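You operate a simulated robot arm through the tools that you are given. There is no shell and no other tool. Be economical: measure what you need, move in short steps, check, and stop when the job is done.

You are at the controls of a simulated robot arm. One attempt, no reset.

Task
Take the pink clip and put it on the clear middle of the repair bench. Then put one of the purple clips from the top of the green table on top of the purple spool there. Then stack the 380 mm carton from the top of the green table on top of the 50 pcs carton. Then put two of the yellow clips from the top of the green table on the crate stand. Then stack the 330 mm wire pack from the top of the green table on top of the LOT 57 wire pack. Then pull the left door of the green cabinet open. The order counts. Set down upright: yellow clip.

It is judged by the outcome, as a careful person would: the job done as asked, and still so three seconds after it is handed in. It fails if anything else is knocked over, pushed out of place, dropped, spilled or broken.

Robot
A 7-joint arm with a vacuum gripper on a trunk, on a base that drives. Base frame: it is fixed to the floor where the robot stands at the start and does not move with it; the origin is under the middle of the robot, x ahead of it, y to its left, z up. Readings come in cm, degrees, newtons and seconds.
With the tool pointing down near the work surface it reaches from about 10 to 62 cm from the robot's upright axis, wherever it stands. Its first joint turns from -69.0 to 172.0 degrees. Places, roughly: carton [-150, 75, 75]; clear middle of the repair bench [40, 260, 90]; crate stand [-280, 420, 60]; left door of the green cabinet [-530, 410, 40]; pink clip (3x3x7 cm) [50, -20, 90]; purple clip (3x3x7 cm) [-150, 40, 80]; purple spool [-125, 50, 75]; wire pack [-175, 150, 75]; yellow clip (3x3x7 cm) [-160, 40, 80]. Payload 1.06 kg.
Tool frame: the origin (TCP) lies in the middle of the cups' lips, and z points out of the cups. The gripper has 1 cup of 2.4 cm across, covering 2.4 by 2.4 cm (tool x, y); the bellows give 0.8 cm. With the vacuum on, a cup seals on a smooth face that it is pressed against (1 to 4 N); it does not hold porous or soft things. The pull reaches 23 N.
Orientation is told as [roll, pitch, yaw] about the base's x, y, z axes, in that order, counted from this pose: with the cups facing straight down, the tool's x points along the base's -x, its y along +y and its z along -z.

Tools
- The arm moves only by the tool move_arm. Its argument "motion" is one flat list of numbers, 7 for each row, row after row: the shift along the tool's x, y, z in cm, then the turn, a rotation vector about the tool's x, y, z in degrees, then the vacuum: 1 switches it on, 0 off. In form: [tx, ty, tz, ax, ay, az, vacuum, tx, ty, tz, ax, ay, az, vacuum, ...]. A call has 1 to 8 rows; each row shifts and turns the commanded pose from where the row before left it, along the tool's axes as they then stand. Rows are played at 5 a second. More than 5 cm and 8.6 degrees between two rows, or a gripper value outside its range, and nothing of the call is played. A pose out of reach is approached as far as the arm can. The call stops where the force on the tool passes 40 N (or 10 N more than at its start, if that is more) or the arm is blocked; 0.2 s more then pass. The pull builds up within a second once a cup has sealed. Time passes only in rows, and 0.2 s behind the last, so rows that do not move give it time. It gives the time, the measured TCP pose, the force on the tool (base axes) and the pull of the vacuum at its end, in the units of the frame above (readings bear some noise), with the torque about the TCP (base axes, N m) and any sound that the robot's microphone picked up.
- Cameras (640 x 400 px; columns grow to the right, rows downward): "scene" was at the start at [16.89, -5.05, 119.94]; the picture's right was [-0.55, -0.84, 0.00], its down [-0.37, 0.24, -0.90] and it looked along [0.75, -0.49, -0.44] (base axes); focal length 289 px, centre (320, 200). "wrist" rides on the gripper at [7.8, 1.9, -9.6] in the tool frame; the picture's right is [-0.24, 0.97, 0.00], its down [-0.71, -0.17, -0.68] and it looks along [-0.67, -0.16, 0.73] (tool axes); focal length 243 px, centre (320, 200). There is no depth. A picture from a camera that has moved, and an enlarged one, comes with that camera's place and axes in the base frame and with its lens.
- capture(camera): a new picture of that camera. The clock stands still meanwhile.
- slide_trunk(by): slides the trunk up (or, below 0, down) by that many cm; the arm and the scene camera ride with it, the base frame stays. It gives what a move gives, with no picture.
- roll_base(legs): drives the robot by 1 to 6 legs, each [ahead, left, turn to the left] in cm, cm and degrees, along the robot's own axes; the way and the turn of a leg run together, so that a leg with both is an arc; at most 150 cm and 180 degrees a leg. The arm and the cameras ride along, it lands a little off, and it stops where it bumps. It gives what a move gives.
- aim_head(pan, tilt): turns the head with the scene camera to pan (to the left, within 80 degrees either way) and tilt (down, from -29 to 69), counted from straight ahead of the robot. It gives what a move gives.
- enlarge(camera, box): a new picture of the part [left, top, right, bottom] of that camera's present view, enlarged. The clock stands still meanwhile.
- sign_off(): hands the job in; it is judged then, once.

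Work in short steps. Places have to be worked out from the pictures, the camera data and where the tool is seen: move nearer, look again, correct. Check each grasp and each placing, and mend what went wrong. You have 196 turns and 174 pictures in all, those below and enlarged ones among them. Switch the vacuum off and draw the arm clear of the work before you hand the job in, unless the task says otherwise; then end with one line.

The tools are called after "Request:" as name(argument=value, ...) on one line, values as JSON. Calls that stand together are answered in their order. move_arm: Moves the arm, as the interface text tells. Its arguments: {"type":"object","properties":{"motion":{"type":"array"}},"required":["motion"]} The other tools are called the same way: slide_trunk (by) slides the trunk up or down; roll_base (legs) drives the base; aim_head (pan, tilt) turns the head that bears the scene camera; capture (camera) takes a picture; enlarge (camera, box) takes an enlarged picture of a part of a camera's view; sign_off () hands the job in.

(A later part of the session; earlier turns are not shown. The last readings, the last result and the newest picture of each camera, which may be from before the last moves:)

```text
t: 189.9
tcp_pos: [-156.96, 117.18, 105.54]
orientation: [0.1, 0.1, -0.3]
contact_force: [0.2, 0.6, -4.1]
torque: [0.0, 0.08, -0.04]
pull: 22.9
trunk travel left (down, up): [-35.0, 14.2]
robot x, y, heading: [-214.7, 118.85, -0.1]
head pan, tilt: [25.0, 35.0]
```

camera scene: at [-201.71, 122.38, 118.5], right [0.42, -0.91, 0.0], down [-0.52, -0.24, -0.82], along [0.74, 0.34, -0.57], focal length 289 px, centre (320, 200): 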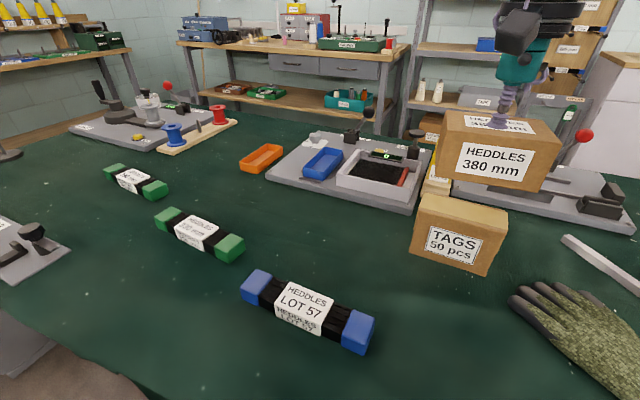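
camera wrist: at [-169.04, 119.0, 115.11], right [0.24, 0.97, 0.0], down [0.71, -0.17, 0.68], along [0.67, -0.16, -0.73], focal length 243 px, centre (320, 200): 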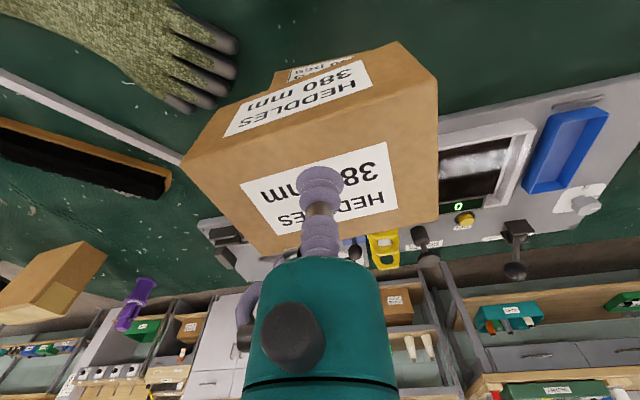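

No bump. I'll descend to just above the carton and check alignment.

Request:
move_arm(motion=[0, -0.4, 3, 0, 0, 0, 1, 0, 0, 3, 0, 0, 0, 1, 0, 0, 1.2, 0, 0, 0, 1])

Request:
enlarge(camera="scene", box=[360, 130, 600, 310])

Request:
capture(camera="wrist")

```text
t: 190.7
tcp_pos: [-157.03, 116.74, 98.17]
orientation: [0.0, 0.0, 0.0]
contact_force: [0.4, 0.4, -4.5]
torque: [0.02, 0.03, -0.03]
pull: 23.1
trunk travel left (down, up): [-35.0, 14.2]
robot x, y, heading: [-214.95, 118.52, -0.0]
head pan, tilt: [25.0, 35.0]
```

```text
2.22 times, centred on (480, 220) of scene
camera zoom: at [-197.53, 122.38, 118.5], right [0.42, -0.91, 0.0], down [-0.52, -0.24, -0.82], along [0.74, 0.34, -0.57], focal length 642 px, centre (-36, 156)
```

zoom: 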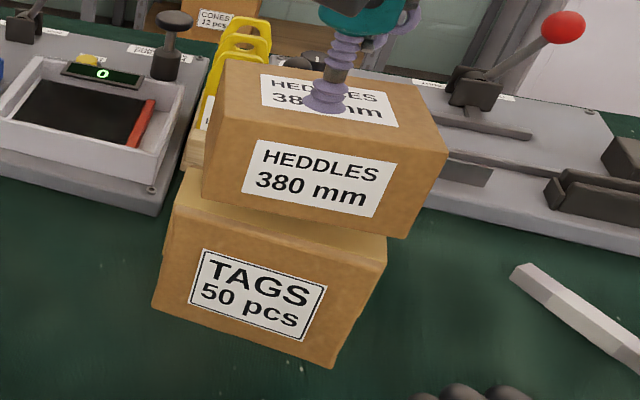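

```text
97 pictures are left
camera wrist: at [-164.77, 118.61, 107.87], right [0.24, 0.97, 0.0], down [0.71, -0.17, 0.68], along [0.67, -0.16, -0.73], focal length 243 px, centre (320, 200)
```

wrist: 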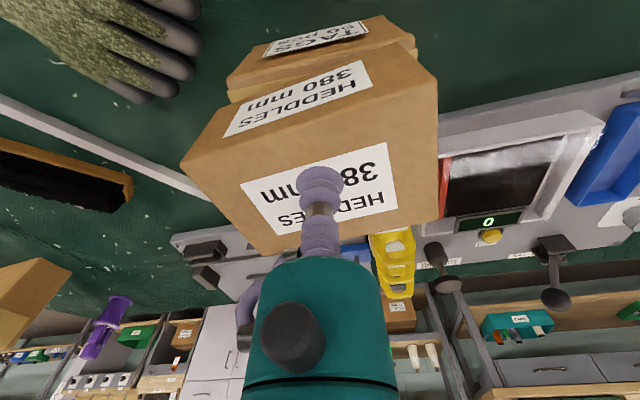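

The box should go about 0.4 cm nearer and 0.7 cm left. I'll correct, then lower in small steps.

Request:
move_arm(motion=[0.4, 0.7, 0.5, 0, 0, 0, 1, 0, 0, 0.4, 0, 0, 0, 1, 0, 0, 0.2, 0, 0, 0, 1, 0, 0, 0, 0, 0, 0, 1])

Request:
enlarge(camera="scene", box=[360, 130, 600, 310])

```text
t: 191.7
tcp_pos: [-157.58, 117.42, 97.08]
orientation: [0.0, 0.1, -0.1]
contact_force: [1.0, 0.3, -3.8]
torque: [0.0, 0.01, -0.02]
pull: 22.4
trunk travel left (down, up): [-35.0, 14.2]
robot x, y, heading: [-214.63, 118.39, -0.0]
head pan, tilt: [25.0, 35.0]
```

```text
2.22 times, centred on (480, 220) of scene
camera zoom: at [-197.54, 122.38, 118.5], right [0.42, -0.91, 0.0], down [-0.52, -0.24, -0.82], along [0.74, 0.34, -0.57], focal length 642 px, centre (-36, 156)
```

zoom: 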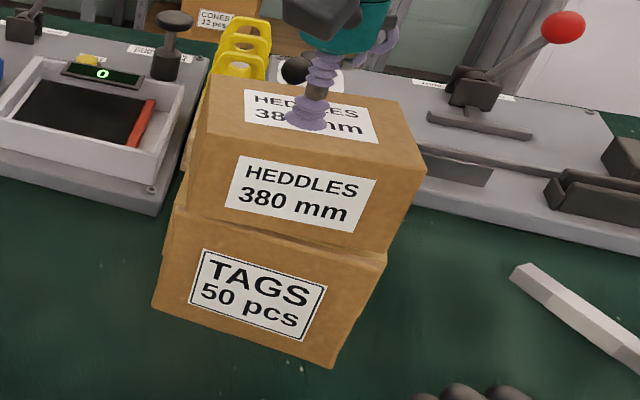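

Aligned well. I'll lower until it carries the load.

Request:
move_arm(motion=[0, 0, 0.2, 0, 0, 0, 1, 0, 0, 0.2, 0, 0, 0, 1, 0, 0, 0, 0, 0, 0, 1])

```text
t: 192.5
tcp_pos: [-157.4, 117.45, 96.72]
orientation: [0.0, 0.0, 0.0]
contact_force: [-0.6, 0.6, -4.4]
torque: [-0.03, 0.06, 0.0]
pull: 22.9
trunk travel left (down, up): [-35.0, 14.2]
robot x, y, heading: [-214.63, 118.75, -0.1]
head pan, tilt: [25.0, 35.0]
```

Request:
move_arm(motion=[0, 0, 0.2, 0, 0, 0, 1, 0, 0, 0.2, 0, 0, 0, 1, 0, 0, 0, 0, 0, 0, 1])

```text
t: 193.3
tcp_pos: [-157.63, 117.42, 96.56]
orientation: [0.1, -0.1, -0.1]
contact_force: [0.1, -2.0, 7.7]
torque: [-0.02, -0.06, 0.01]
pull: 23.5
trunk travel left (down, up): [-35.0, 14.2]
robot x, y, heading: [-214.45, 118.55, -0.2]
head pan, tilt: [25.0, 35.0]
```

In contact. I'll release and rise.

Request:
move_arm(motion=[0, 0, 0, 0, 0, 0, 0, 0, 0, 0, 0, 0, 0, 0, 0, 0, 0, 0, 0, 0, 0, 0, 0, -0.4, 0, 0, 0, 0, 0, 0, -1, 0, 0, 0, 0, 0, 0, -4, 0, 0, 0, 0, 0, 0, -4, 0, 0, 0, 0, 4, 0, -1, 0, 0, 0, 0])

Request:
aim_head(pan=10, tilt=35)

Request:
capture(camera="scene")

Request:
capture(camera="wrist")

```text
t: 195.1
tcp_pos: [-161.7, 117.56, 107.09]
orientation: [0.0, 0.0, -0.1]
contact_force: [-0.9, -0.4, -0.5]
torque: [-0.01, -0.02, -0.01]
pull: 0.0
trunk travel left (down, up): [-35.0, 14.2]
robot x, y, heading: [-214.71, 118.97, -0.2]
head pan, tilt: [25.0, 35.0]
```

```text
t: 195.9
tcp_pos: [-161.49, 117.52, 106.98]
orientation: [0.1, 0.0, 0.0]
contact_force: [-0.1, 0.0, 0.3]
torque: [-0.03, 0.03, 0.02]
pull: 0.0
trunk travel left (down, up): [-35.0, 14.2]
robot x, y, heading: [-214.49, 118.85, 0.0]
head pan, tilt: [10.0, 35.0]
```

```text
95 pictures are left
camera scene: at [-196.89, 120.19, 118.51], right [0.17, -0.98, 0.0], down [-0.56, -0.1, -0.82], along [0.81, 0.14, -0.57], focal length 289 px, centre (320, 200)
```

scene: 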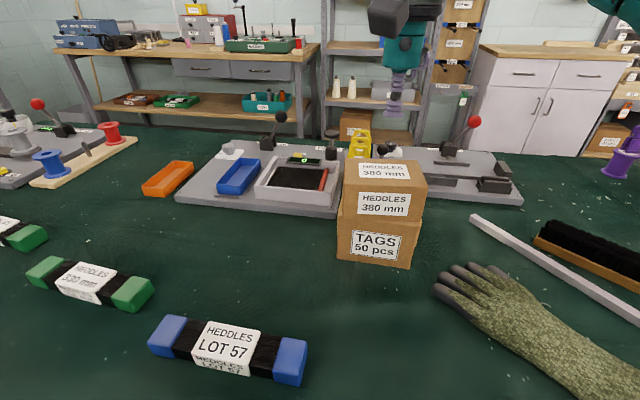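

```text
94 pictures are left
camera wrist: at [-169.27, 119.39, 116.52], right [0.24, 0.97, 0.0], down [0.71, -0.17, 0.68], along [0.67, -0.16, -0.73], focal length 243 px, centre (320, 200)
```

wrist: 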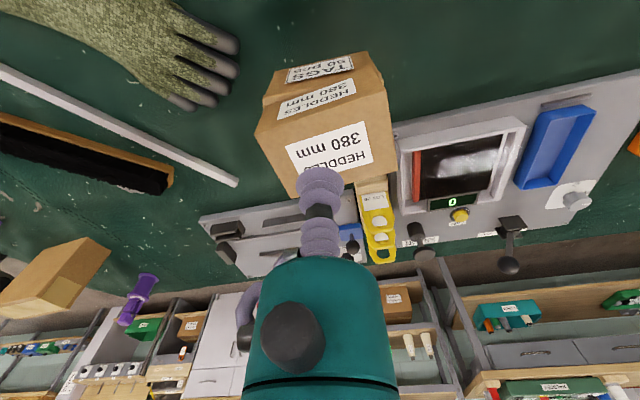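

The stack is stable, and the middle green pack reads 330 mm. Next are the yellow clips near the -y end of the table. I'll retract, back off, and drive toward y≈58.

Request:
move_arm(motion=[4.5, 0, 0, 0, 0, 0, 0, 4.5, 0, 0, 0, 0, 0, 0, 4.5, 0, 0, 0, 0, 0, 0])

Request:
roll_base(legs=[[-17, 0, 0], [0, -60, 0]])

Request:
aim_head(pan=0, tilt=45)

Request:
capture(camera="scene")

Request:
capture(camera="wrist")

```text
t: 196.7
tcp_pos: [-174.94, 117.43, 106.95]
orientation: [0.1, 0.1, -0.3]
contact_force: [0.4, 0.1, -0.3]
torque: [0.02, -0.02, -0.01]
pull: 0.0
trunk travel left (down, up): [-35.0, 14.2]
robot x, y, heading: [-214.58, 118.65, -0.1]
head pan, tilt: [10.0, 35.0]
```

```text
t: 203.6
tcp_pos: [-192.17, 56.21, 106.94]
orientation: [0.0, 0.0, 0.0]
contact_force: [-1.1, 0.1, -0.2]
torque: [0.0, 0.02, 0.0]
pull: 0.0
trunk travel left (down, up): [-35.0, 14.2]
robot x, y, heading: [-231.99, 57.34, -0.0]
head pan, tilt: [10.0, 35.0]
```

```text
t: 204.3
tcp_pos: [-192.21, 56.19, 106.97]
orientation: [0.2, 0.0, 0.0]
contact_force: [-0.1, 0.5, -1.0]
torque: [-0.01, -0.01, -0.03]
pull: 0.0
trunk travel left (down, up): [-35.0, 14.2]
robot x, y, heading: [-232.18, 57.4, -0.1]
head pan, tilt: [0.0, 45.0]
```

```text
93 pictures are left
camera scene: at [-214.72, 57.5, 117.03], right [0.0, -1.0, 0.0], down [-0.71, 0.0, -0.71], along [0.71, 0.0, -0.71], focal length 289 px, centre (320, 200)
```

scene: 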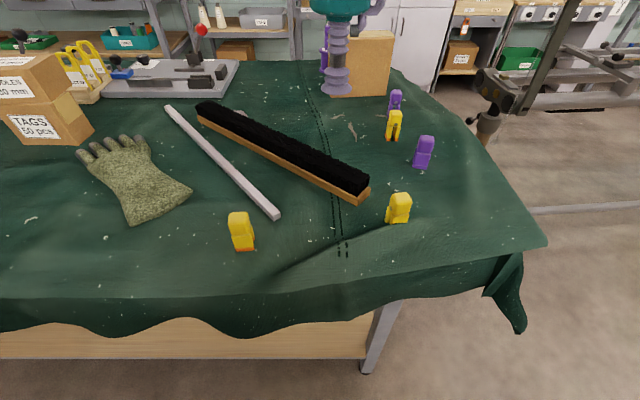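

```text
92 pictures are left
camera wrist: at [-200.0, 58.12, 116.58], right [0.24, 0.97, 0.0], down [0.71, -0.17, 0.68], along [0.67, -0.16, -0.73], focal length 243 px, centre (320, 200)
```

wrist: 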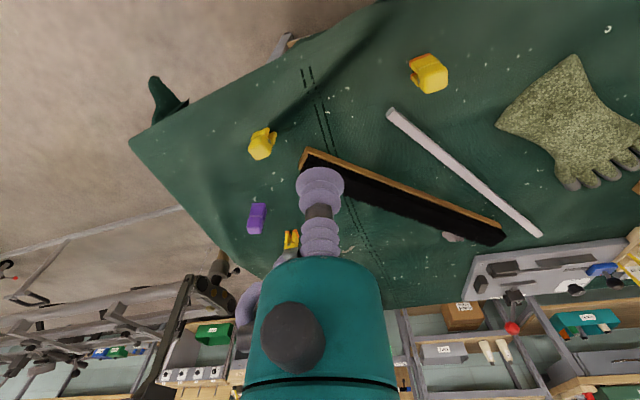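

Three yellow clips are visible. I'll enlarge to see their orientation and place.

Request:
enlarge(camera="scene", box=[210, 180, 290, 270])

Request:
enlarge(camera="scene", box=[360, 80, 450, 240])

Request:
enlarge(camera="wrist", box=[220, 40, 460, 170])

```text
4.44 times, centred on (250, 225) of scene
camera zoom: at [-214.72, 57.5, 117.03], right [0.0, -1.0, 0.0], down [-0.71, 0.0, -0.71], along [0.71, 0.0, -0.71], focal length 1285 px, centre (631, 89)
```

zoom: 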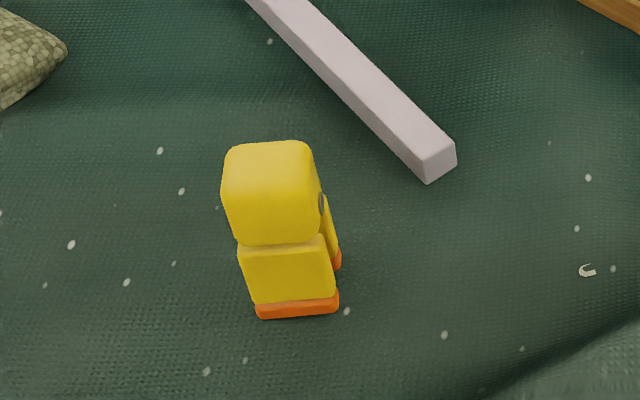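

```text
2.50 times, centred on (405, 160) of scene
camera zoom: at [-214.72, 57.5, 117.03], right [0.0, -1.0, 0.0], down [-0.71, 0.0, -0.71], along [0.71, 0.0, -0.71], focal length 723 px, centre (108, 300)
```

zoom: 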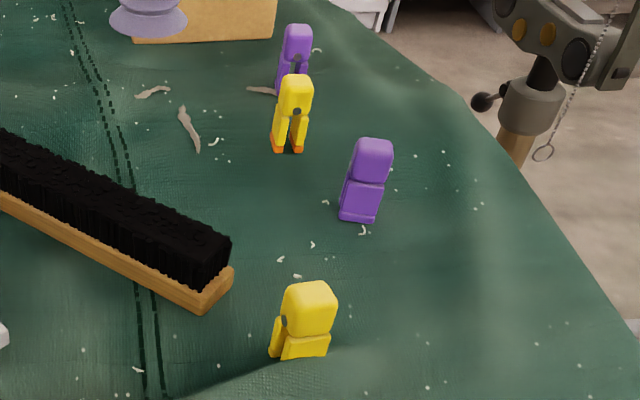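

```text
2.67 times, centred on (340, 105) of wrist
camera zoom: at [-200.0, 58.12, 116.58], right [0.24, 0.97, 0.0], down [0.71, -0.17, 0.68], along [0.67, -0.16, -0.73], focal length 647 px, centre (267, 453)
```

zoom: 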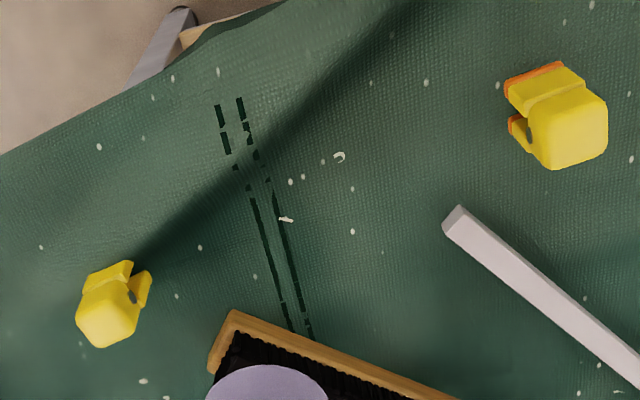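

All are upright. Clip A's top is at about (-187.5, 68.7, 86.3). I'll move above it and check.

Request:
move_arm(motion=[-1.5, 4.2, 0, 0, 0, 0, 0, -1.6, 4.2, 0, 0, 0, 0, 0, -1.6, 4.1, 2, 0, 0, 0, 0, 0, 0, 5, 0, 0, 0, 0, 0, 0, 5, 0, 0, 0, 0, 0, 0, 5, 0, 0, 0, 0])

Request:
enlarge(camera="scene", box=[210, 180, 290, 270])

Request:
enlarge(camera="wrist", box=[240, 80, 400, 200])

```text
t: 205.7
tcp_pos: [-187.53, 68.79, 89.69]
orientation: [0.1, 0.0, 0.0]
contact_force: [-0.3, -0.6, -0.2]
torque: [-0.01, -0.01, -0.02]
pull: 0.1
trunk travel left (down, up): [-35.0, 14.2]
robot x, y, heading: [-232.02, 57.64, -0.1]
head pan, tilt: [0.0, 45.0]
```

```text
4.44 times, centred on (250, 225) of scene
camera zoom: at [-214.71, 57.5, 117.02], right [0.0, -1.0, 0.0], down [-0.71, 0.0, -0.71], along [0.71, 0.0, -0.71], focal length 1285 px, centre (631, 89)
```

zoom: 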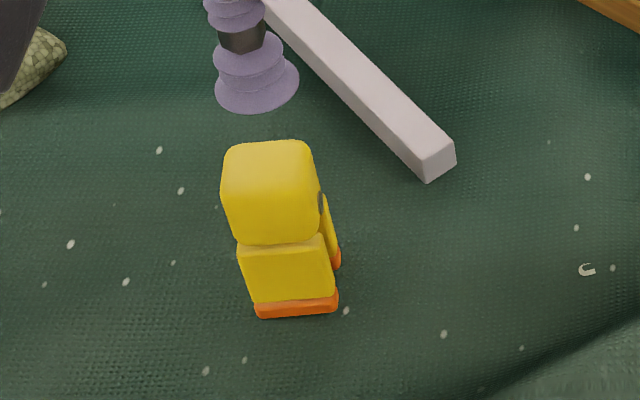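

```text
3.33 times, centred on (320, 140) of wrist
camera zoom: at [-195.2, 70.64, 99.33], right [0.24, 0.97, 0.0], down [0.71, -0.17, 0.69], along [0.67, -0.16, -0.73], focal length 809 px, centre (320, 400)
```

zoom: 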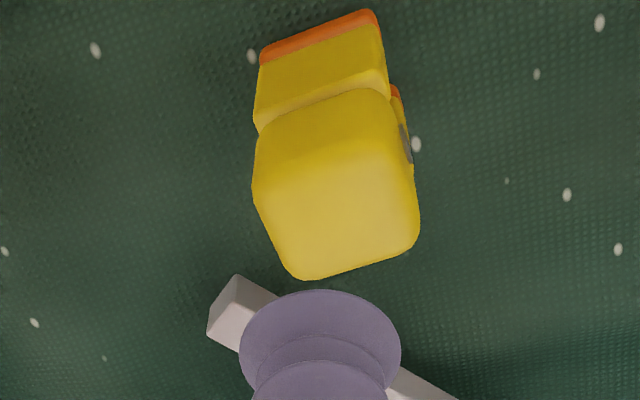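

Alignment good; I'll shift y +0.25 and press with vacuum.

Request:
move_arm(motion=[0, 0.25, 1.5, 0, 0, 0, 1, 0, 0, 1.2, 0, 0, 0, 1, 0, 0, 0.4, 0, 0, 0, 1, 0, 0, 0.3, 0, 0, 0, 1, 0, 0, 0.2, 0, 0, 0, 1, 0, 0, 0, 0, 0, 0, 1])

```text
t: 207.1
tcp_pos: [-187.59, 69.08, 86.53]
orientation: [0.1, 0.0, -0.2]
contact_force: [0.4, -0.7, 9.6]
torque: [-0.03, 0.01, 0.0]
pull: 22.8
trunk travel left (down, up): [-35.0, 14.2]
robot x, y, heading: [-232.17, 57.29, -0.1]
head pan, tilt: [0.0, 45.0]
```

Clip A is sealed. I'll lift it, retract, and drive toward the crate stand.

Request:
move_arm(motion=[0, 0, -2, 0, 0, 0, 1, 0, 0, -4, 0, 0, 0, 1, 0, 0, -5, 0, 0, 0, 1, 0, 0, -5, 0, 0, 0, 1, 2.5, -3, -4, 0, 0, 0, 1, 2.5, -3, 0, 0, 0, 0, 1, 2.5, -4, 0, 0, 0, 0, 1])

Request:
roll_base(legs=[[-18, 0, 0], [0, 140, 0], [0, 115, 0], [0, 0, 90]])

Request:
aim_head(pan=15, tilt=35)

Request:
capture(camera="scene")

```text
refused: row 5 steps farther than a row can; nothing moved
```

```text
t: 234.6
tcp_pos: [-267.11, 358.64, 86.44]
orientation: [0.1, 0.1, 91.7]
contact_force: [-0.6, -0.6, 0.1]
torque: [-0.02, -0.02, 0.01]
pull: 0.0
trunk travel left (down, up): [-35.0, 14.2]
robot x, y, heading: [-254.22, 314.5, 92.0]
head pan, tilt: [0.0, 45.0]
```

```text
t: 235.4
tcp_pos: [-267.06, 358.57, 86.55]
orientation: [-0.1, 0.0, 91.8]
contact_force: [0.8, -0.3, 0.0]
torque: [0.01, 0.03, 0.0]
pull: 0.1
trunk travel left (down, up): [-35.0, 14.2]
robot x, y, heading: [-253.75, 314.28, 91.5]
head pan, tilt: [15.0, 35.0]
```

```text
86 pictures are left
camera scene: at [-256.85, 331.95, 118.5], right [0.96, 0.29, 0.0], down [0.17, -0.55, -0.82], along [-0.24, 0.78, -0.57], focal length 289 px, centre (320, 200)
```

scene: 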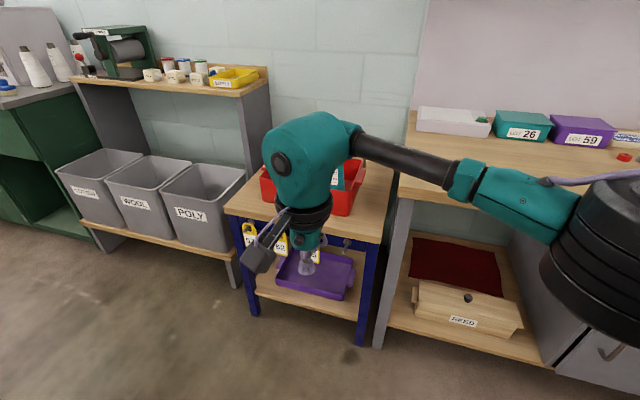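

The lift was refused because of a step that was too long, but the base drove anyway, and the pull now reads 0: the clip was lost on the way. I'll raise the arm first and then look for it.

Request:
move_arm(motion=[0, 0, -4, 0, 0, 0, 0, 0, 0, -5, 0, 0, 0, 0, 0, 0, -5, 0, 0, 0, 0, 2, 0, -4, 0, 0, 0, 0])

Request:
aim_head(pan=-80, tilt=30)

Request:
capture(camera="scene")

Request:
capture(camera="wrist")

```text
t: 236.4
tcp_pos: [-267.01, 356.4, 104.35]
orientation: [0.0, 0.1, 91.9]
contact_force: [-0.6, 0.6, 1.4]
torque: [-0.06, -0.01, 0.0]
pull: 0.1
trunk travel left (down, up): [-35.0, 14.2]
robot x, y, heading: [-254.23, 314.47, 91.8]
head pan, tilt: [15.0, 35.0]
```

```text
t: 238.1
tcp_pos: [-267.03, 356.54, 104.18]
orientation: [0.1, 0.0, 91.9]
contact_force: [-0.8, -0.2, 0.4]
torque: [0.0, 0.0, 0.01]
pull: 0.1
trunk travel left (down, up): [-35.0, 14.2]
robot x, y, heading: [-253.88, 314.49, 92.3]
head pan, tilt: [-80.0, 30.0]
```

```text
85 pictures are left
camera scene: at [-245.45, 325.37, 119.29], right [0.21, -0.98, 0.0], down [-0.49, -0.1, -0.87], along [0.85, 0.18, -0.5], focal length 289 px, centre (320, 200)
```

scene: 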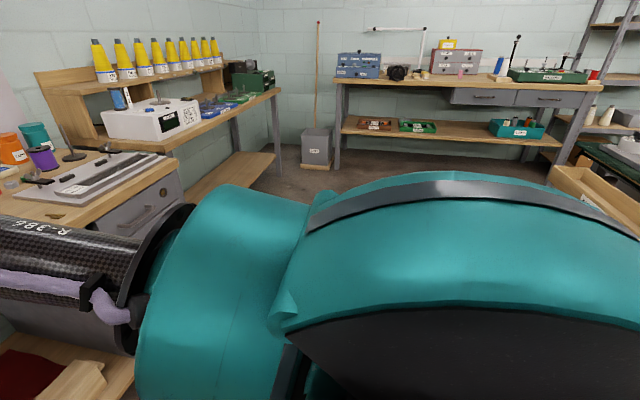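

```text
84 pictures are left
camera wrist: at [-268.61, 348.71, 113.86], right [-0.98, 0.2, 0.0], down [0.15, 0.71, 0.68], along [0.14, 0.67, -0.73], focal length 243 px, centre (320, 200)
```

wrist: 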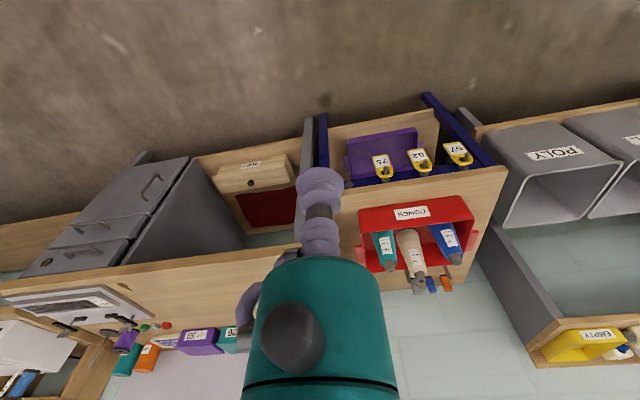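

I'll turn around to look down the aisle toward the table's far side.

Request:
roll_base(legs=[[0, 0, -150]])

Request:
aim_head(pan=0, tilt=22)

Request:
capture(camera="scene")

```text
t: 244.6
tcp_pos: [-221.0, 285.58, 104.22]
orientation: [0.1, 0.0, -56.3]
contact_force: [0.3, 0.6, -1.1]
torque: [-0.01, 0.01, -0.02]
pull: 0.0
trunk travel left (down, up): [-35.0, 14.2]
robot x, y, heading: [-254.34, 314.68, -56.6]
head pan, tilt: [-80.0, 30.0]
```

```text
t: 246.1
tcp_pos: [-221.0, 285.67, 104.26]
orientation: [0.0, -0.1, -56.3]
contact_force: [0.0, 0.1, -0.4]
torque: [0.0, -0.02, 0.01]
pull: 0.1
trunk travel left (down, up): [-35.0, 14.2]
robot x, y, heading: [-254.15, 314.46, -56.1]
head pan, tilt: [0.0, 22.0]
```

```text
83 pictures are left
camera scene: at [-243.85, 299.26, 120.57], right [-0.83, -0.56, 0.0], down [-0.21, 0.31, -0.93], along [0.51, -0.77, -0.37], focal length 289 px, centre (320, 200)
```

scene: 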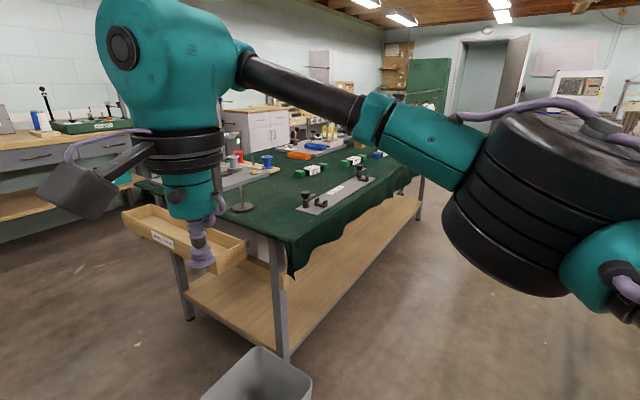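

Request:
roll_base(legs=[[0, 0, -34], [110, 0, 0]])

Request:
aim_head(pan=15, tilt=28)

Request:
capture(camera="scene")

```text
t: 253.3
tcp_pos: [-240.77, 162.56, 104.23]
orientation: [0.1, -0.1, -89.1]
contact_force: [-0.1, -0.5, -0.2]
torque: [0.0, 0.0, -0.01]
pull: 0.0
trunk travel left (down, up): [-35.0, 14.2]
robot x, y, heading: [-252.84, 204.83, -89.0]
head pan, tilt: [0.0, 22.0]
```

```text
t: 254.1
tcp_pos: [-240.83, 162.57, 104.31]
orientation: [0.1, 0.0, -89.1]
contact_force: [0.1, -0.4, -0.4]
torque: [0.03, 0.01, 0.01]
pull: 0.0
trunk travel left (down, up): [-35.0, 14.2]
robot x, y, heading: [-253.0, 205.22, -88.9]
head pan, tilt: [15.0, 28.0]
```

```text
82 pictures are left
camera scene: at [-250.21, 186.96, 119.61], right [-0.96, -0.27, 0.0], down [-0.13, 0.45, -0.88], along [0.24, -0.85, -0.47], focal length 289 px, centre (320, 200)
```

scene: 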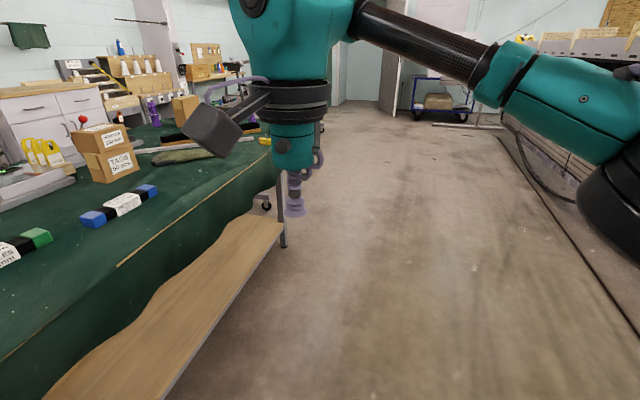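

Request:
enlarge(camera="scene", box=[150, 80, 330, 200])

Request:
capture(camera="wrist")

```text
3.33 times, centred on (240, 140) of scene
camera zoom: at [-250.21, 186.96, 119.61], right [-0.96, -0.27, 0.0], down [-0.13, 0.45, -0.88], along [0.24, -0.85, -0.47], focal length 964 px, centre (587, 400)
```

zoom: 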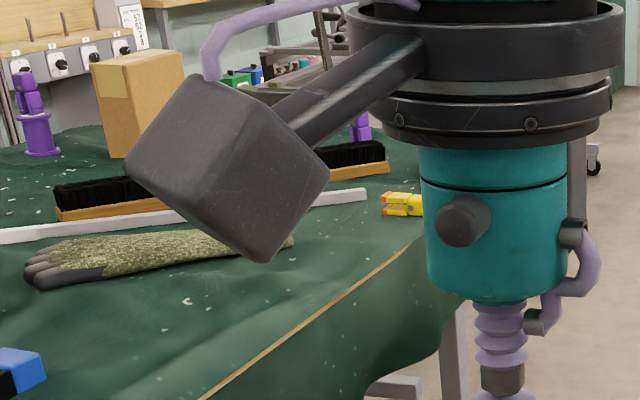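

```text
80 pictures are left
camera wrist: at [-238.93, 170.37, 113.88], right [0.98, -0.22, 0.0], down [-0.16, -0.71, 0.68], along [-0.15, -0.67, -0.73], focal length 243 px, centre (320, 200)
```

wrist: 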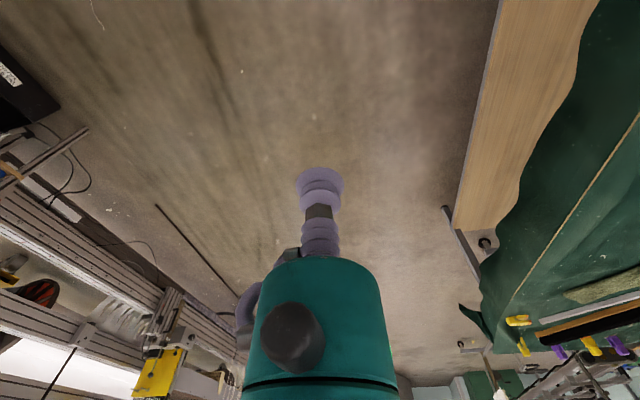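

Clip A has only toppled and lies on the table near its old spot. Nothing is on the floor. I'll drive back there to pick it up and mend this.

Request:
roll_base(legs=[[140, 0, 0], [0, 0, 89]])

Request:
aim_head(pan=0, tilt=40)

Request:
capture(camera="scene")

```text
t: 264.9
tcp_pos: [-209.2, 74.69, 104.37]
orientation: [0.1, 0.0, -0.9]
contact_force: [0.1, 0.0, 0.1]
torque: [0.02, 0.0, 0.01]
pull: 0.0
trunk travel left (down, up): [-35.0, 14.2]
robot x, y, heading: [-252.13, 63.8, -1.0]
head pan, tilt: [15.0, 28.0]
```

```text
t: 265.7
tcp_pos: [-209.17, 74.66, 104.25]
orientation: [0.1, -0.1, -0.9]
contact_force: [-0.2, -0.5, -0.1]
torque: [-0.05, 0.03, 0.0]
pull: 0.1
trunk travel left (down, up): [-35.0, 14.2]
robot x, y, heading: [-251.75, 63.82, -0.8]
head pan, tilt: [0.0, 40.0]
```

```text
79 pictures are left
camera scene: at [-234.2, 63.46, 117.76], right [-0.01, -1.0, 0.0], down [-0.64, 0.01, -0.77], along [0.77, -0.01, -0.64], focal length 289 px, centre (320, 200)
```

scene: 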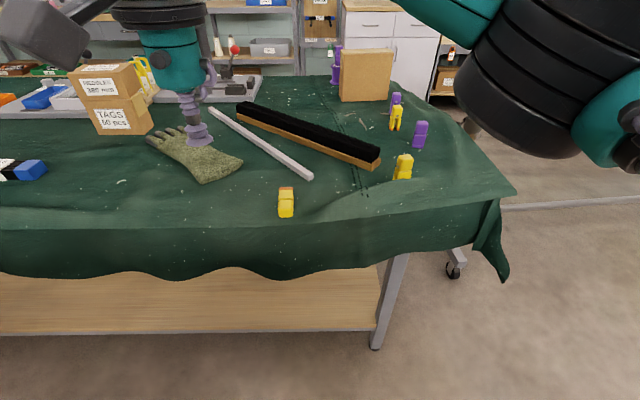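

Clip A lies on its side at about (-190.5, 69.6), with its head toward me. I'll drive closer and look in detail.

Request:
roll_base(legs=[[17, 0, 0.9]])

Request:
aim_head(pan=0, tilt=48)

Request:
enlarge(camera="scene", box=[200, 130, 380, 260])

Request:
capture(camera="wrist")

```text
t: 267.2
tcp_pos: [-192.57, 75.33, 104.19]
orientation: [0.0, 0.0, 0.1]
contact_force: [-0.9, 0.5, -0.5]
torque: [0.0, 0.0, -0.04]
pull: 0.1
trunk travel left (down, up): [-35.0, 14.2]
robot x, y, heading: [-235.25, 63.99, 0.1]
head pan, tilt: [0.0, 40.0]
```

```text
t: 267.9
tcp_pos: [-192.75, 75.27, 104.23]
orientation: [-0.1, 0.0, 0.2]
contact_force: [0.0, 0.2, 0.5]
torque: [-0.02, 0.03, -0.01]
pull: 0.0
trunk travel left (down, up): [-35.0, 14.2]
robot x, y, heading: [-234.9, 63.66, 0.2]
head pan, tilt: [0.0, 48.0]
```

```text
3.08 times, centred on (290, 195) of scene
camera zoom: at [-217.99, 63.63, 116.61], right [0.0, -1.0, 0.0], down [-0.74, 0.0, -0.67], along [0.67, 0.0, -0.74], focal length 890 px, centre (412, 215)
```

zoom: 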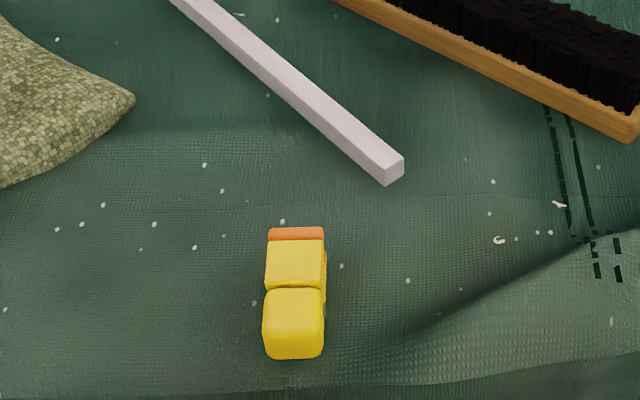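

```text
77 pictures are left
camera wrist: at [-200.36, 77.13, 113.89], right [0.23, 0.97, 0.0], down [0.71, -0.17, 0.68], along [0.67, -0.16, -0.73], focal length 243 px, centre (320, 200)
```

wrist: 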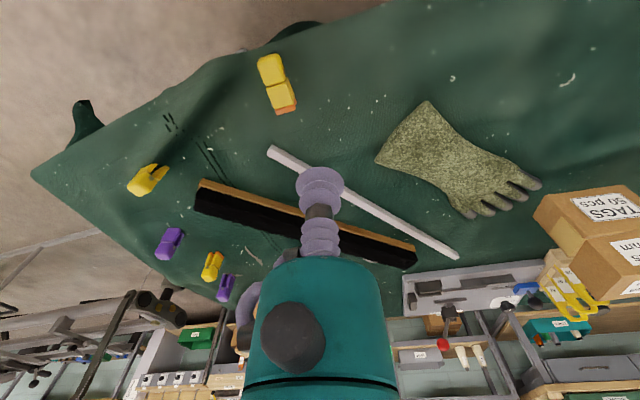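

The head's flat side faces up, centred at about (-192.75, 69.35, 82). I'll position above it at z≈85.5 and check.

Request:
move_arm(motion=[0, -3, 0, 0, 0, 0, 0, 0, -2.9, 4, 0, 0, 0, 0, 0, 0, 5, 0, 0, 0, 0, 0, 0, 5, 0, 0, 0, 0, 0, 0, 4.5, 0, 0, 0, 0])

Request:
enlarge(camera="scene", box=[240, 170, 340, 260])

Request:
enlarge(camera="wrist", box=[240, 80, 400, 200])

```text
t: 269.1
tcp_pos: [-192.7, 69.55, 85.69]
orientation: [0.0, 0.0, 0.1]
contact_force: [0.5, 0.3, 0.0]
torque: [0.01, 0.0, -0.04]
pull: 0.0
trunk travel left (down, up): [-35.0, 14.2]
robot x, y, heading: [-235.13, 63.43, -0.3]
head pan, tilt: [0.0, 48.0]
```

```text
4.44 times, centred on (290, 215) of scene
camera zoom: at [-217.98, 63.63, 116.61], right [0.0, -1.0, 0.0], down [-0.74, 0.0, -0.67], along [0.67, 0.0, -0.74], focal length 1285 px, centre (453, 133)
```

zoom: 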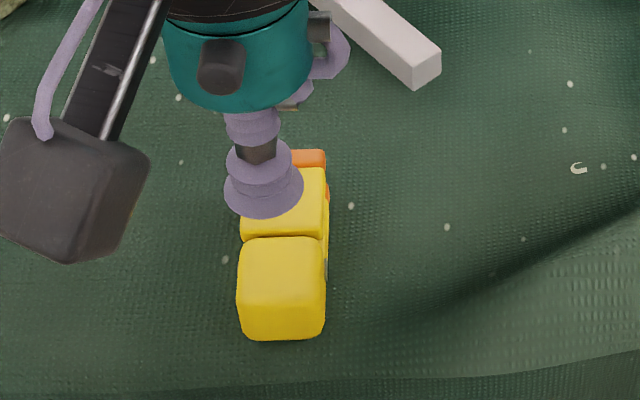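

```text
3.33 times, centred on (320, 140) of wrist
camera zoom: at [-200.33, 71.47, 95.21], right [0.23, 0.97, 0.0], down [0.71, -0.17, 0.68], along [0.67, -0.16, -0.73], focal length 809 px, centre (320, 400)
```

zoom: 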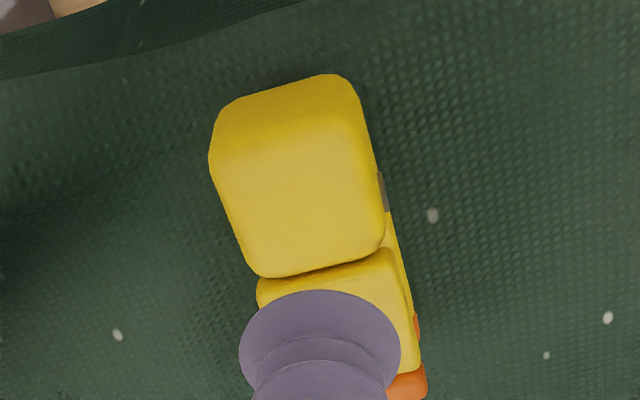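

Shift needed: about -0.45 in x and -0.25 in y. Then I'll press with vacuum.

Request:
move_arm(motion=[0.45, -0.25, 1.5, 0, 0, 0, 1, 0, 0, 1.2, 0, 0, 0, 1, 0, 0, 0.5, 0, 0, 0, 1, 0, 0, 0.3, 0, 0, 0, 1, 0, 0, 0.3, 0, 0, 0, 1, 0, 0, 0.2, 0, 0, 0, 1, 0, 0, 0, 0, 0, 0, 1])

```text
t: 270.6
tcp_pos: [-193.12, 69.26, 81.83]
orientation: [0.1, -0.1, 0.2]
contact_force: [2.6, 1.0, 19.4]
torque: [0.0, -0.11, 0.02]
pull: 22.6
trunk travel left (down, up): [-35.0, 14.2]
robot x, y, heading: [-234.91, 63.59, 0.0]
head pan, tilt: [0.0, 48.0]
```

Sealed. I'll lift straight up and confirm before anything else.

Request:
move_arm(motion=[0, 0, -1, 0, 0, 0, 1, 0, 0, -3, 0, 0, 0, 1, 0, 0, -4, 0, 0, 0, 1, 0, 0, -4, 0, 0, 0, 1, 0, 0, -4.5, 0, 0, 0, 1, 0, 0, -4.5, 0, 0, 0, 1, 1, -3, -2, 0, 0, 0, 1])

Request:
capture(camera="wrist")

```text
t: 272.2
tcp_pos: [-194.2, 66.14, 104.69]
orientation: [0.1, 0.0, 0.1]
contact_force: [0.3, -0.5, 0.1]
torque: [-0.01, -0.07, 0.02]
pull: 23.3
trunk travel left (down, up): [-35.0, 14.2]
robot x, y, heading: [-234.75, 63.62, -0.2]
head pan, tilt: [0.0, 48.0]
```

```text
74 pictures are left
camera wrist: at [-201.93, 68.02, 114.36], right [0.23, 0.97, 0.0], down [0.71, -0.17, 0.69], along [0.67, -0.16, -0.73], focal length 243 px, centre (320, 200)
```

wrist: 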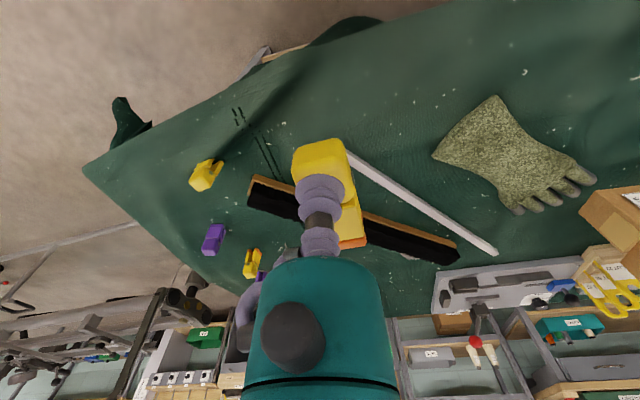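

Held firmly, and the lift is confirmed. Now I'll drive to the crate stand.

Request:
roll_base(legs=[[-16, 0, 0], [0, 140, 0], [0, 100, 0], [0, 0, 90]])

Request:
aim_head(pan=-20, tilt=35)

Request:
capture(camera="scene")

Request:
capture(camera="wrist")

```text
t: 298.1
tcp_pos: [-249.49, 342.18, 104.68]
orientation: [0.0, 0.0, 89.8]
contact_force: [-0.7, -0.3, -0.2]
torque: [0.03, -0.01, -0.01]
pull: 23.2
trunk travel left (down, up): [-35.0, 14.2]
robot x, y, heading: [-247.09, 301.25, 89.8]
head pan, tilt: [0.0, 48.0]
```

```text
t: 298.9
tcp_pos: [-249.37, 342.33, 104.77]
orientation: [0.0, 0.0, 89.8]
contact_force: [0.3, -0.5, -0.1]
torque: [0.04, -0.01, 0.0]
pull: 23.4
trunk travel left (down, up): [-35.0, 14.2]
robot x, y, heading: [-246.96, 301.12, 89.5]
head pan, tilt: [-20.0, 35.0]
```

```text
73 pictures are left
camera scene: at [-243.88, 318.59, 118.5], right [0.94, -0.34, 0.0], down [-0.2, -0.54, -0.82], along [0.28, 0.77, -0.57], focal length 289 px, centre (320, 200)
```

scene: 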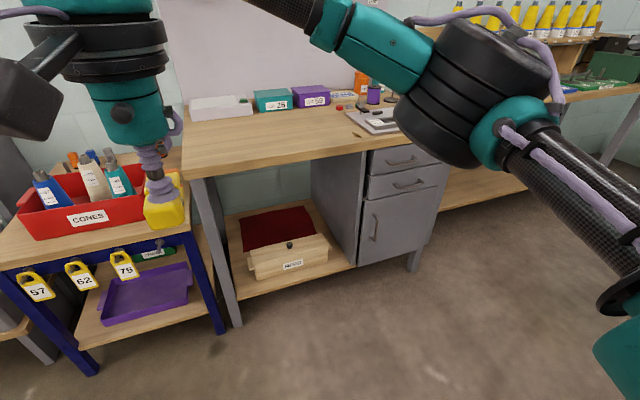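

```text
72 pictures are left
camera wrist: at [-251.28, 334.39, 114.31], right [-0.97, 0.24, 0.0], down [0.17, 0.71, 0.68], along [0.16, 0.67, -0.73], focal length 243 px, centre (320, 200)
```

wrist: 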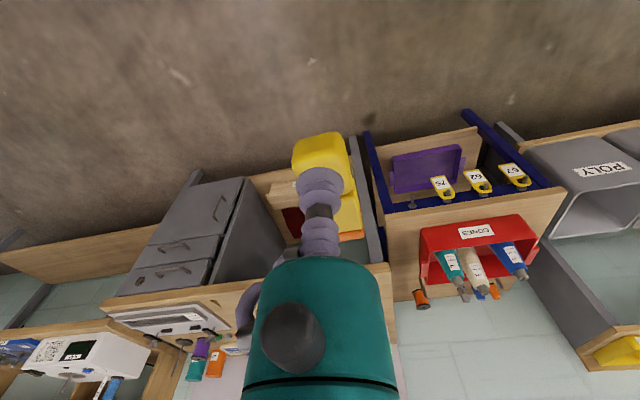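

The stand has a red crate with free strips beside and in front of it. I'll move in front of it.

Request:
roll_base(legs=[[0, 30, 0], [30, 0, 0]])

Request:
aim_head(pan=-15, tilt=45)

Request:
capture(camera="scene")

Request:
capture(camera="wrist")

```text
t: 303.8
tcp_pos: [-279.95, 372.7, 104.65]
orientation: [0.0, 0.0, 90.1]
contact_force: [0.3, -0.4, 0.2]
torque: [0.02, 0.0, 0.0]
pull: 23.0
trunk travel left (down, up): [-35.0, 14.2]
robot x, y, heading: [-277.48, 331.7, 90.2]
head pan, tilt: [-20.0, 35.0]
```

```text
t: 304.5
tcp_pos: [-279.93, 372.58, 104.59]
orientation: [0.0, 0.0, 90.2]
contact_force: [0.0, 0.7, -0.2]
torque: [0.07, -0.01, -0.01]
pull: 23.0
trunk travel left (down, up): [-35.0, 14.2]
robot x, y, heading: [-277.6, 331.58, 90.2]
head pan, tilt: [-15.0, 45.0]
```

```text
71 pictures are left
camera scene: at [-275.02, 348.55, 117.03], right [0.97, -0.26, 0.0], down [-0.18, -0.68, -0.71], along [0.18, 0.68, -0.71], focal length 289 px, centre (320, 200)
```

scene: 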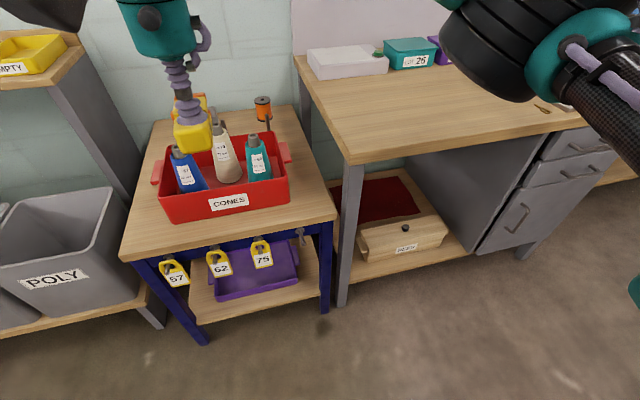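

```text
70 pictures are left
camera wrist: at [-281.62, 364.72, 114.31], right [-0.97, 0.23, 0.0], down [0.17, 0.71, 0.68], along [0.16, 0.67, -0.73], focal length 243 px, centre (320, 200)
```

wrist: 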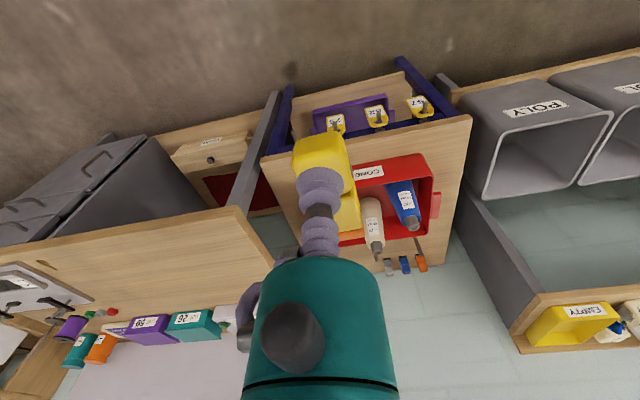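

The stand top is at z≈56, with a front strip from y 399 to 408 (x -312…-257). To set clip A upright I need its head up, so I'll first spin the tool 180° about its axis, then tilt it forward. I'll start spinning.

Request:
move_arm(motion=[0, 0, 0, 0, 0, 8.5, 1, 0, 0, 0, 0, 0, 8.5, 1, 0, 0, 0, 0, 0, 8.5, 1, 0, 0, 0, 0, 0, 8.5, 1, 0, 0, 0, 0, 0, 8.5, 1, 0, 0, 0, 0, 0, 8.5, 1, 0, 0, 0, 0, 0, 8.5, 1])

```text
t: 306.1
tcp_pos: [-279.75, 372.49, 104.77]
orientation: [-0.1, -0.1, 30.5]
contact_force: [-0.1, 0.2, -1.4]
torque: [0.02, -0.02, -0.04]
pull: 22.8
trunk travel left (down, up): [-35.0, 14.2]
robot x, y, heading: [-277.04, 331.4, 90.1]
head pan, tilt: [-15.0, 45.0]
```

Request:
move_arm(motion=[0, 0, 0, 0, 0, 8.5, 1, 0, 0, 0, 0, 0, 8.5, 1, 0, 0, 0, 0, 0, 8.5, 1, 0, 0, 0, 0, 0, 8.5, 1, 0, 0, 0, 0, 0, 8.5, 1, 0, 0, 0, 0, 0, 8.5, 1, 0, 0, 0, 0, 0, 8.5, 1])

Request:
move_arm(motion=[0, 0, 0, 0, 0, 8.5, 1, 0, 0, 0, 0, 0, 8.5, 1, 0, 0, 0, 0, 0, 8.5, 1, 0, 0, 0, 0, 0, 8.5, 1, 0, 0, 0, 0, 0, 8.5, 1, 0, 0, 0, 0, 0, 8.5, 1, 0, 0, 0, 0, 0, 10, 1])

```text
t: 307.7
tcp_pos: [-279.92, 372.5, 104.67]
orientation: [0.0, 0.1, -29.0]
contact_force: [0.1, 0.6, 0.1]
torque: [-0.02, -0.03, 0.0]
pull: 23.3
trunk travel left (down, up): [-35.0, 14.2]
robot x, y, heading: [-277.14, 331.71, 90.1]
head pan, tilt: [-15.0, 45.0]
```

```text
refused: row 7 steps farther than a row can; nothing moved
```

Request:
move_arm(motion=[0, 0, 0, 0, 0, 8.5, 1, 0, 0, 0, 0, 0, 8.5, 1, 0, 0, 0, 0, 0, 8.5, 1, 0, 0, 0, 0, 0, 8.5, 1, 0, 0, 0, 0, 0, 8.5, 1, 0, 0, 0, 0, 0, 8.5, 1, 0, 0, 0, 0, 0, 8.5, 1, 0, 0, 0, 0, 0, 1.5, 1])

```text
t: 309.5
tcp_pos: [-279.78, 372.54, 104.73]
orientation: [0.0, 0.0, -90.1]
contact_force: [-0.2, -0.1, -0.4]
torque: [-0.05, 0.01, 0.01]
pull: 22.5
trunk travel left (down, up): [-35.0, 14.2]
robot x, y, heading: [-277.14, 331.67, 90.0]
head pan, tilt: [-15.0, 45.0]
```

Now the head points away from me. I'll tilt the tool forward.

Request:
move_arm(motion=[0, 0, 0, 0, 8.5, 0, 1, 0, 0, 0, 0, 8.5, 0, 1, 0, 0, 0, 0, 8.5, 0, 1, 0, 0, 0, 0, 8.5, 0, 1, 0, 0, 0, 0, 8.5, 0, 1])

Request:
capture(camera="scene")

```text
t: 310.7
tcp_pos: [-279.78, 372.48, 104.73]
orientation: [-0.1, 42.7, -89.9]
contact_force: [-0.6, 0.4, -0.3]
torque: [-0.02, 0.0, 0.01]
pull: 23.0
trunk travel left (down, up): [-35.0, 14.2]
robot x, y, heading: [-276.92, 331.44, 90.2]
head pan, tilt: [-15.0, 45.0]
```

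```text
69 pictures are left
camera scene: at [-275.03, 348.54, 117.03], right [0.97, -0.26, 0.0], down [-0.18, -0.68, -0.71], along [0.18, 0.68, -0.71], focal length 289 px, centre (320, 200)
```

scene: 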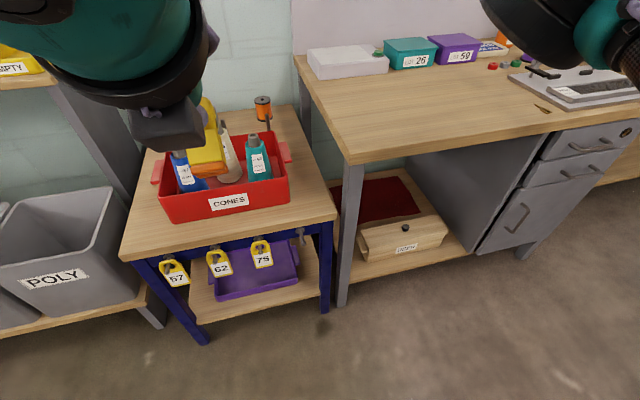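

Going well. I'll move forward 8 cm to keep clear of my head, then finish the tilt.

Request:
move_arm(motion=[2.95, 0, 2.7, 0, 0, 0, 1, 2.95, 0, 2.7, 0, 0, 0, 1, 0, 0, 0, 0, 8.5, 0, 1, 0, 0, 0, 0, 8.5, 0, 1, 0, 0, 0, 0, 8.5, 0, 1, 0, 0, 0, 0, 8.5, 0, 1, 0, 0, 0, 0, 8.5, 0, 1, 0, 0, 0, 0, 4.8, 0, 1])

Request:
capture(camera="scene")

Request:
capture(camera="wrist")

```text
t: 312.5
tcp_pos: [-279.89, 380.59, 104.69]
orientation: [-34.1, 89.9, -124.0]
contact_force: [-0.1, -0.3, -0.3]
torque: [-0.05, 0.0, 0.01]
pull: 22.9
trunk travel left (down, up): [-35.0, 14.2]
robot x, y, heading: [-277.32, 331.63, 89.9]
head pan, tilt: [-15.0, 45.0]
```

```text
68 pictures are left
camera scene: at [-275.03, 348.54, 117.03], right [0.97, -0.26, 0.0], down [-0.18, -0.68, -0.71], along [0.18, 0.68, -0.71], focal length 289 px, centre (320, 200)
```

scene: 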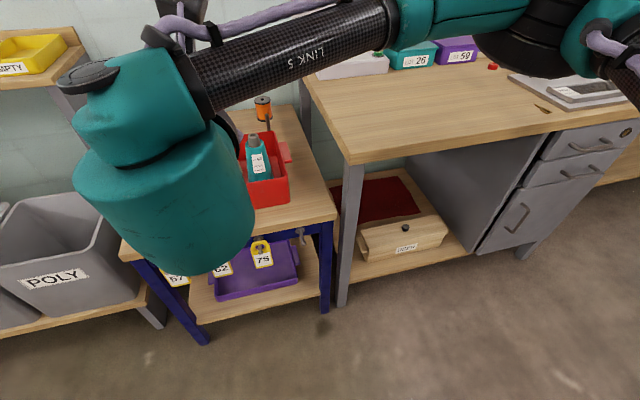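

```text
67 pictures are left
camera wrist: at [-277.84, 371.01, 112.53], right [0.97, 0.0, -0.24], down [-0.17, -0.69, -0.71], along [-0.16, 0.73, -0.67], focal length 243 px, centre (320, 200)
```

wrist: 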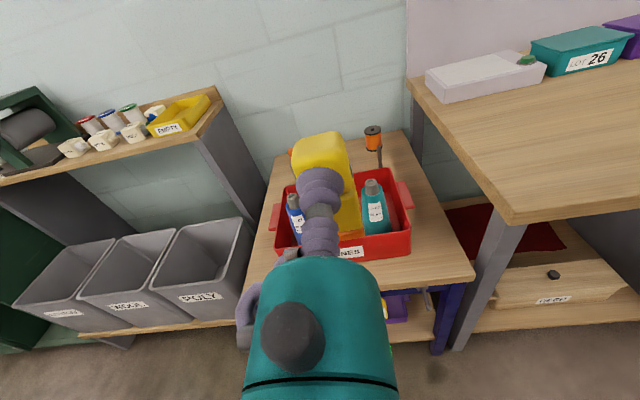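

Clip A is upright now. The base offset is about 6 cm below the TCP, so it should be set down at TCP z≈62. I'll shift 12 cm left (away from the bench) and lower the trunk.

Request:
roll_base(legs=[[0, 12, 0]])

Request:
slide_trunk(by=-25)

Request:
capture(camera="scene")

Request:
capture(camera="wrist")

```text
t: 314.2
tcp_pos: [-291.67, 380.5, 104.59]
orientation: [-10.0, 89.7, -99.8]
contact_force: [-1.1, -0.2, -0.5]
torque: [-0.05, -0.01, 0.03]
pull: 22.9
trunk travel left (down, up): [-35.0, 14.2]
robot x, y, heading: [-289.11, 331.23, 90.2]
head pan, tilt: [-15.0, 45.0]
```

```text
t: 316.8
tcp_pos: [-291.74, 380.49, 79.71]
orientation: [-16.7, 89.9, -106.5]
contact_force: [0.7, 0.4, 0.5]
torque: [-0.03, -0.03, 0.0]
pull: 23.5
trunk travel left (down, up): [-10.0, 39.2]
robot x, y, heading: [-288.64, 331.53, 90.2]
head pan, tilt: [-15.0, 45.0]
```

```text
66 pictures are left
camera scene: at [-286.82, 355.74, 90.7], right [0.97, -0.25, 0.0], down [-0.18, -0.68, -0.71], along [0.18, 0.68, -0.71], focal length 289 px, centre (320, 200)
```

scene: 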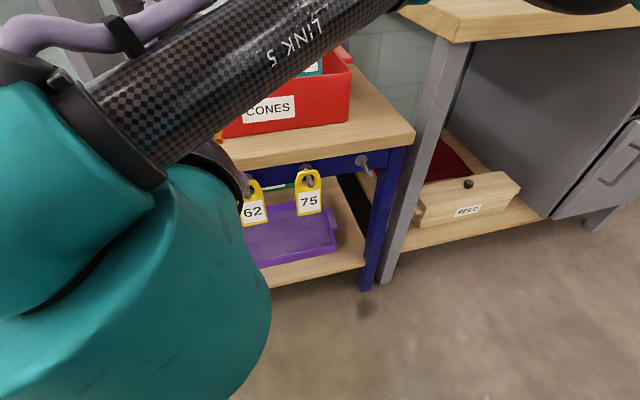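

```text
65 pictures are left
camera wrist: at [-289.64, 370.98, 87.56], right [0.97, 0.0, -0.24], down [-0.17, -0.69, -0.71], along [-0.16, 0.73, -0.67], focal length 243 px, centre (320, 200)
```

wrist: 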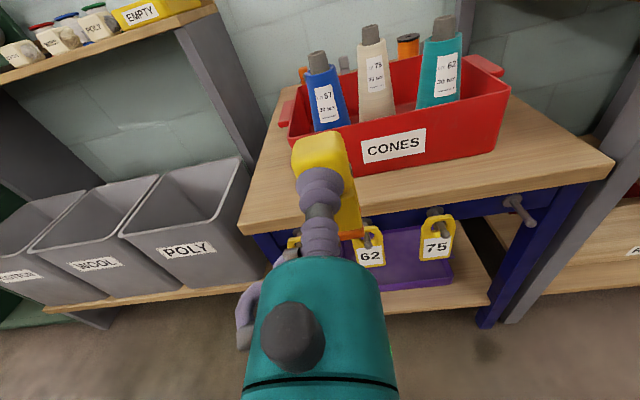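

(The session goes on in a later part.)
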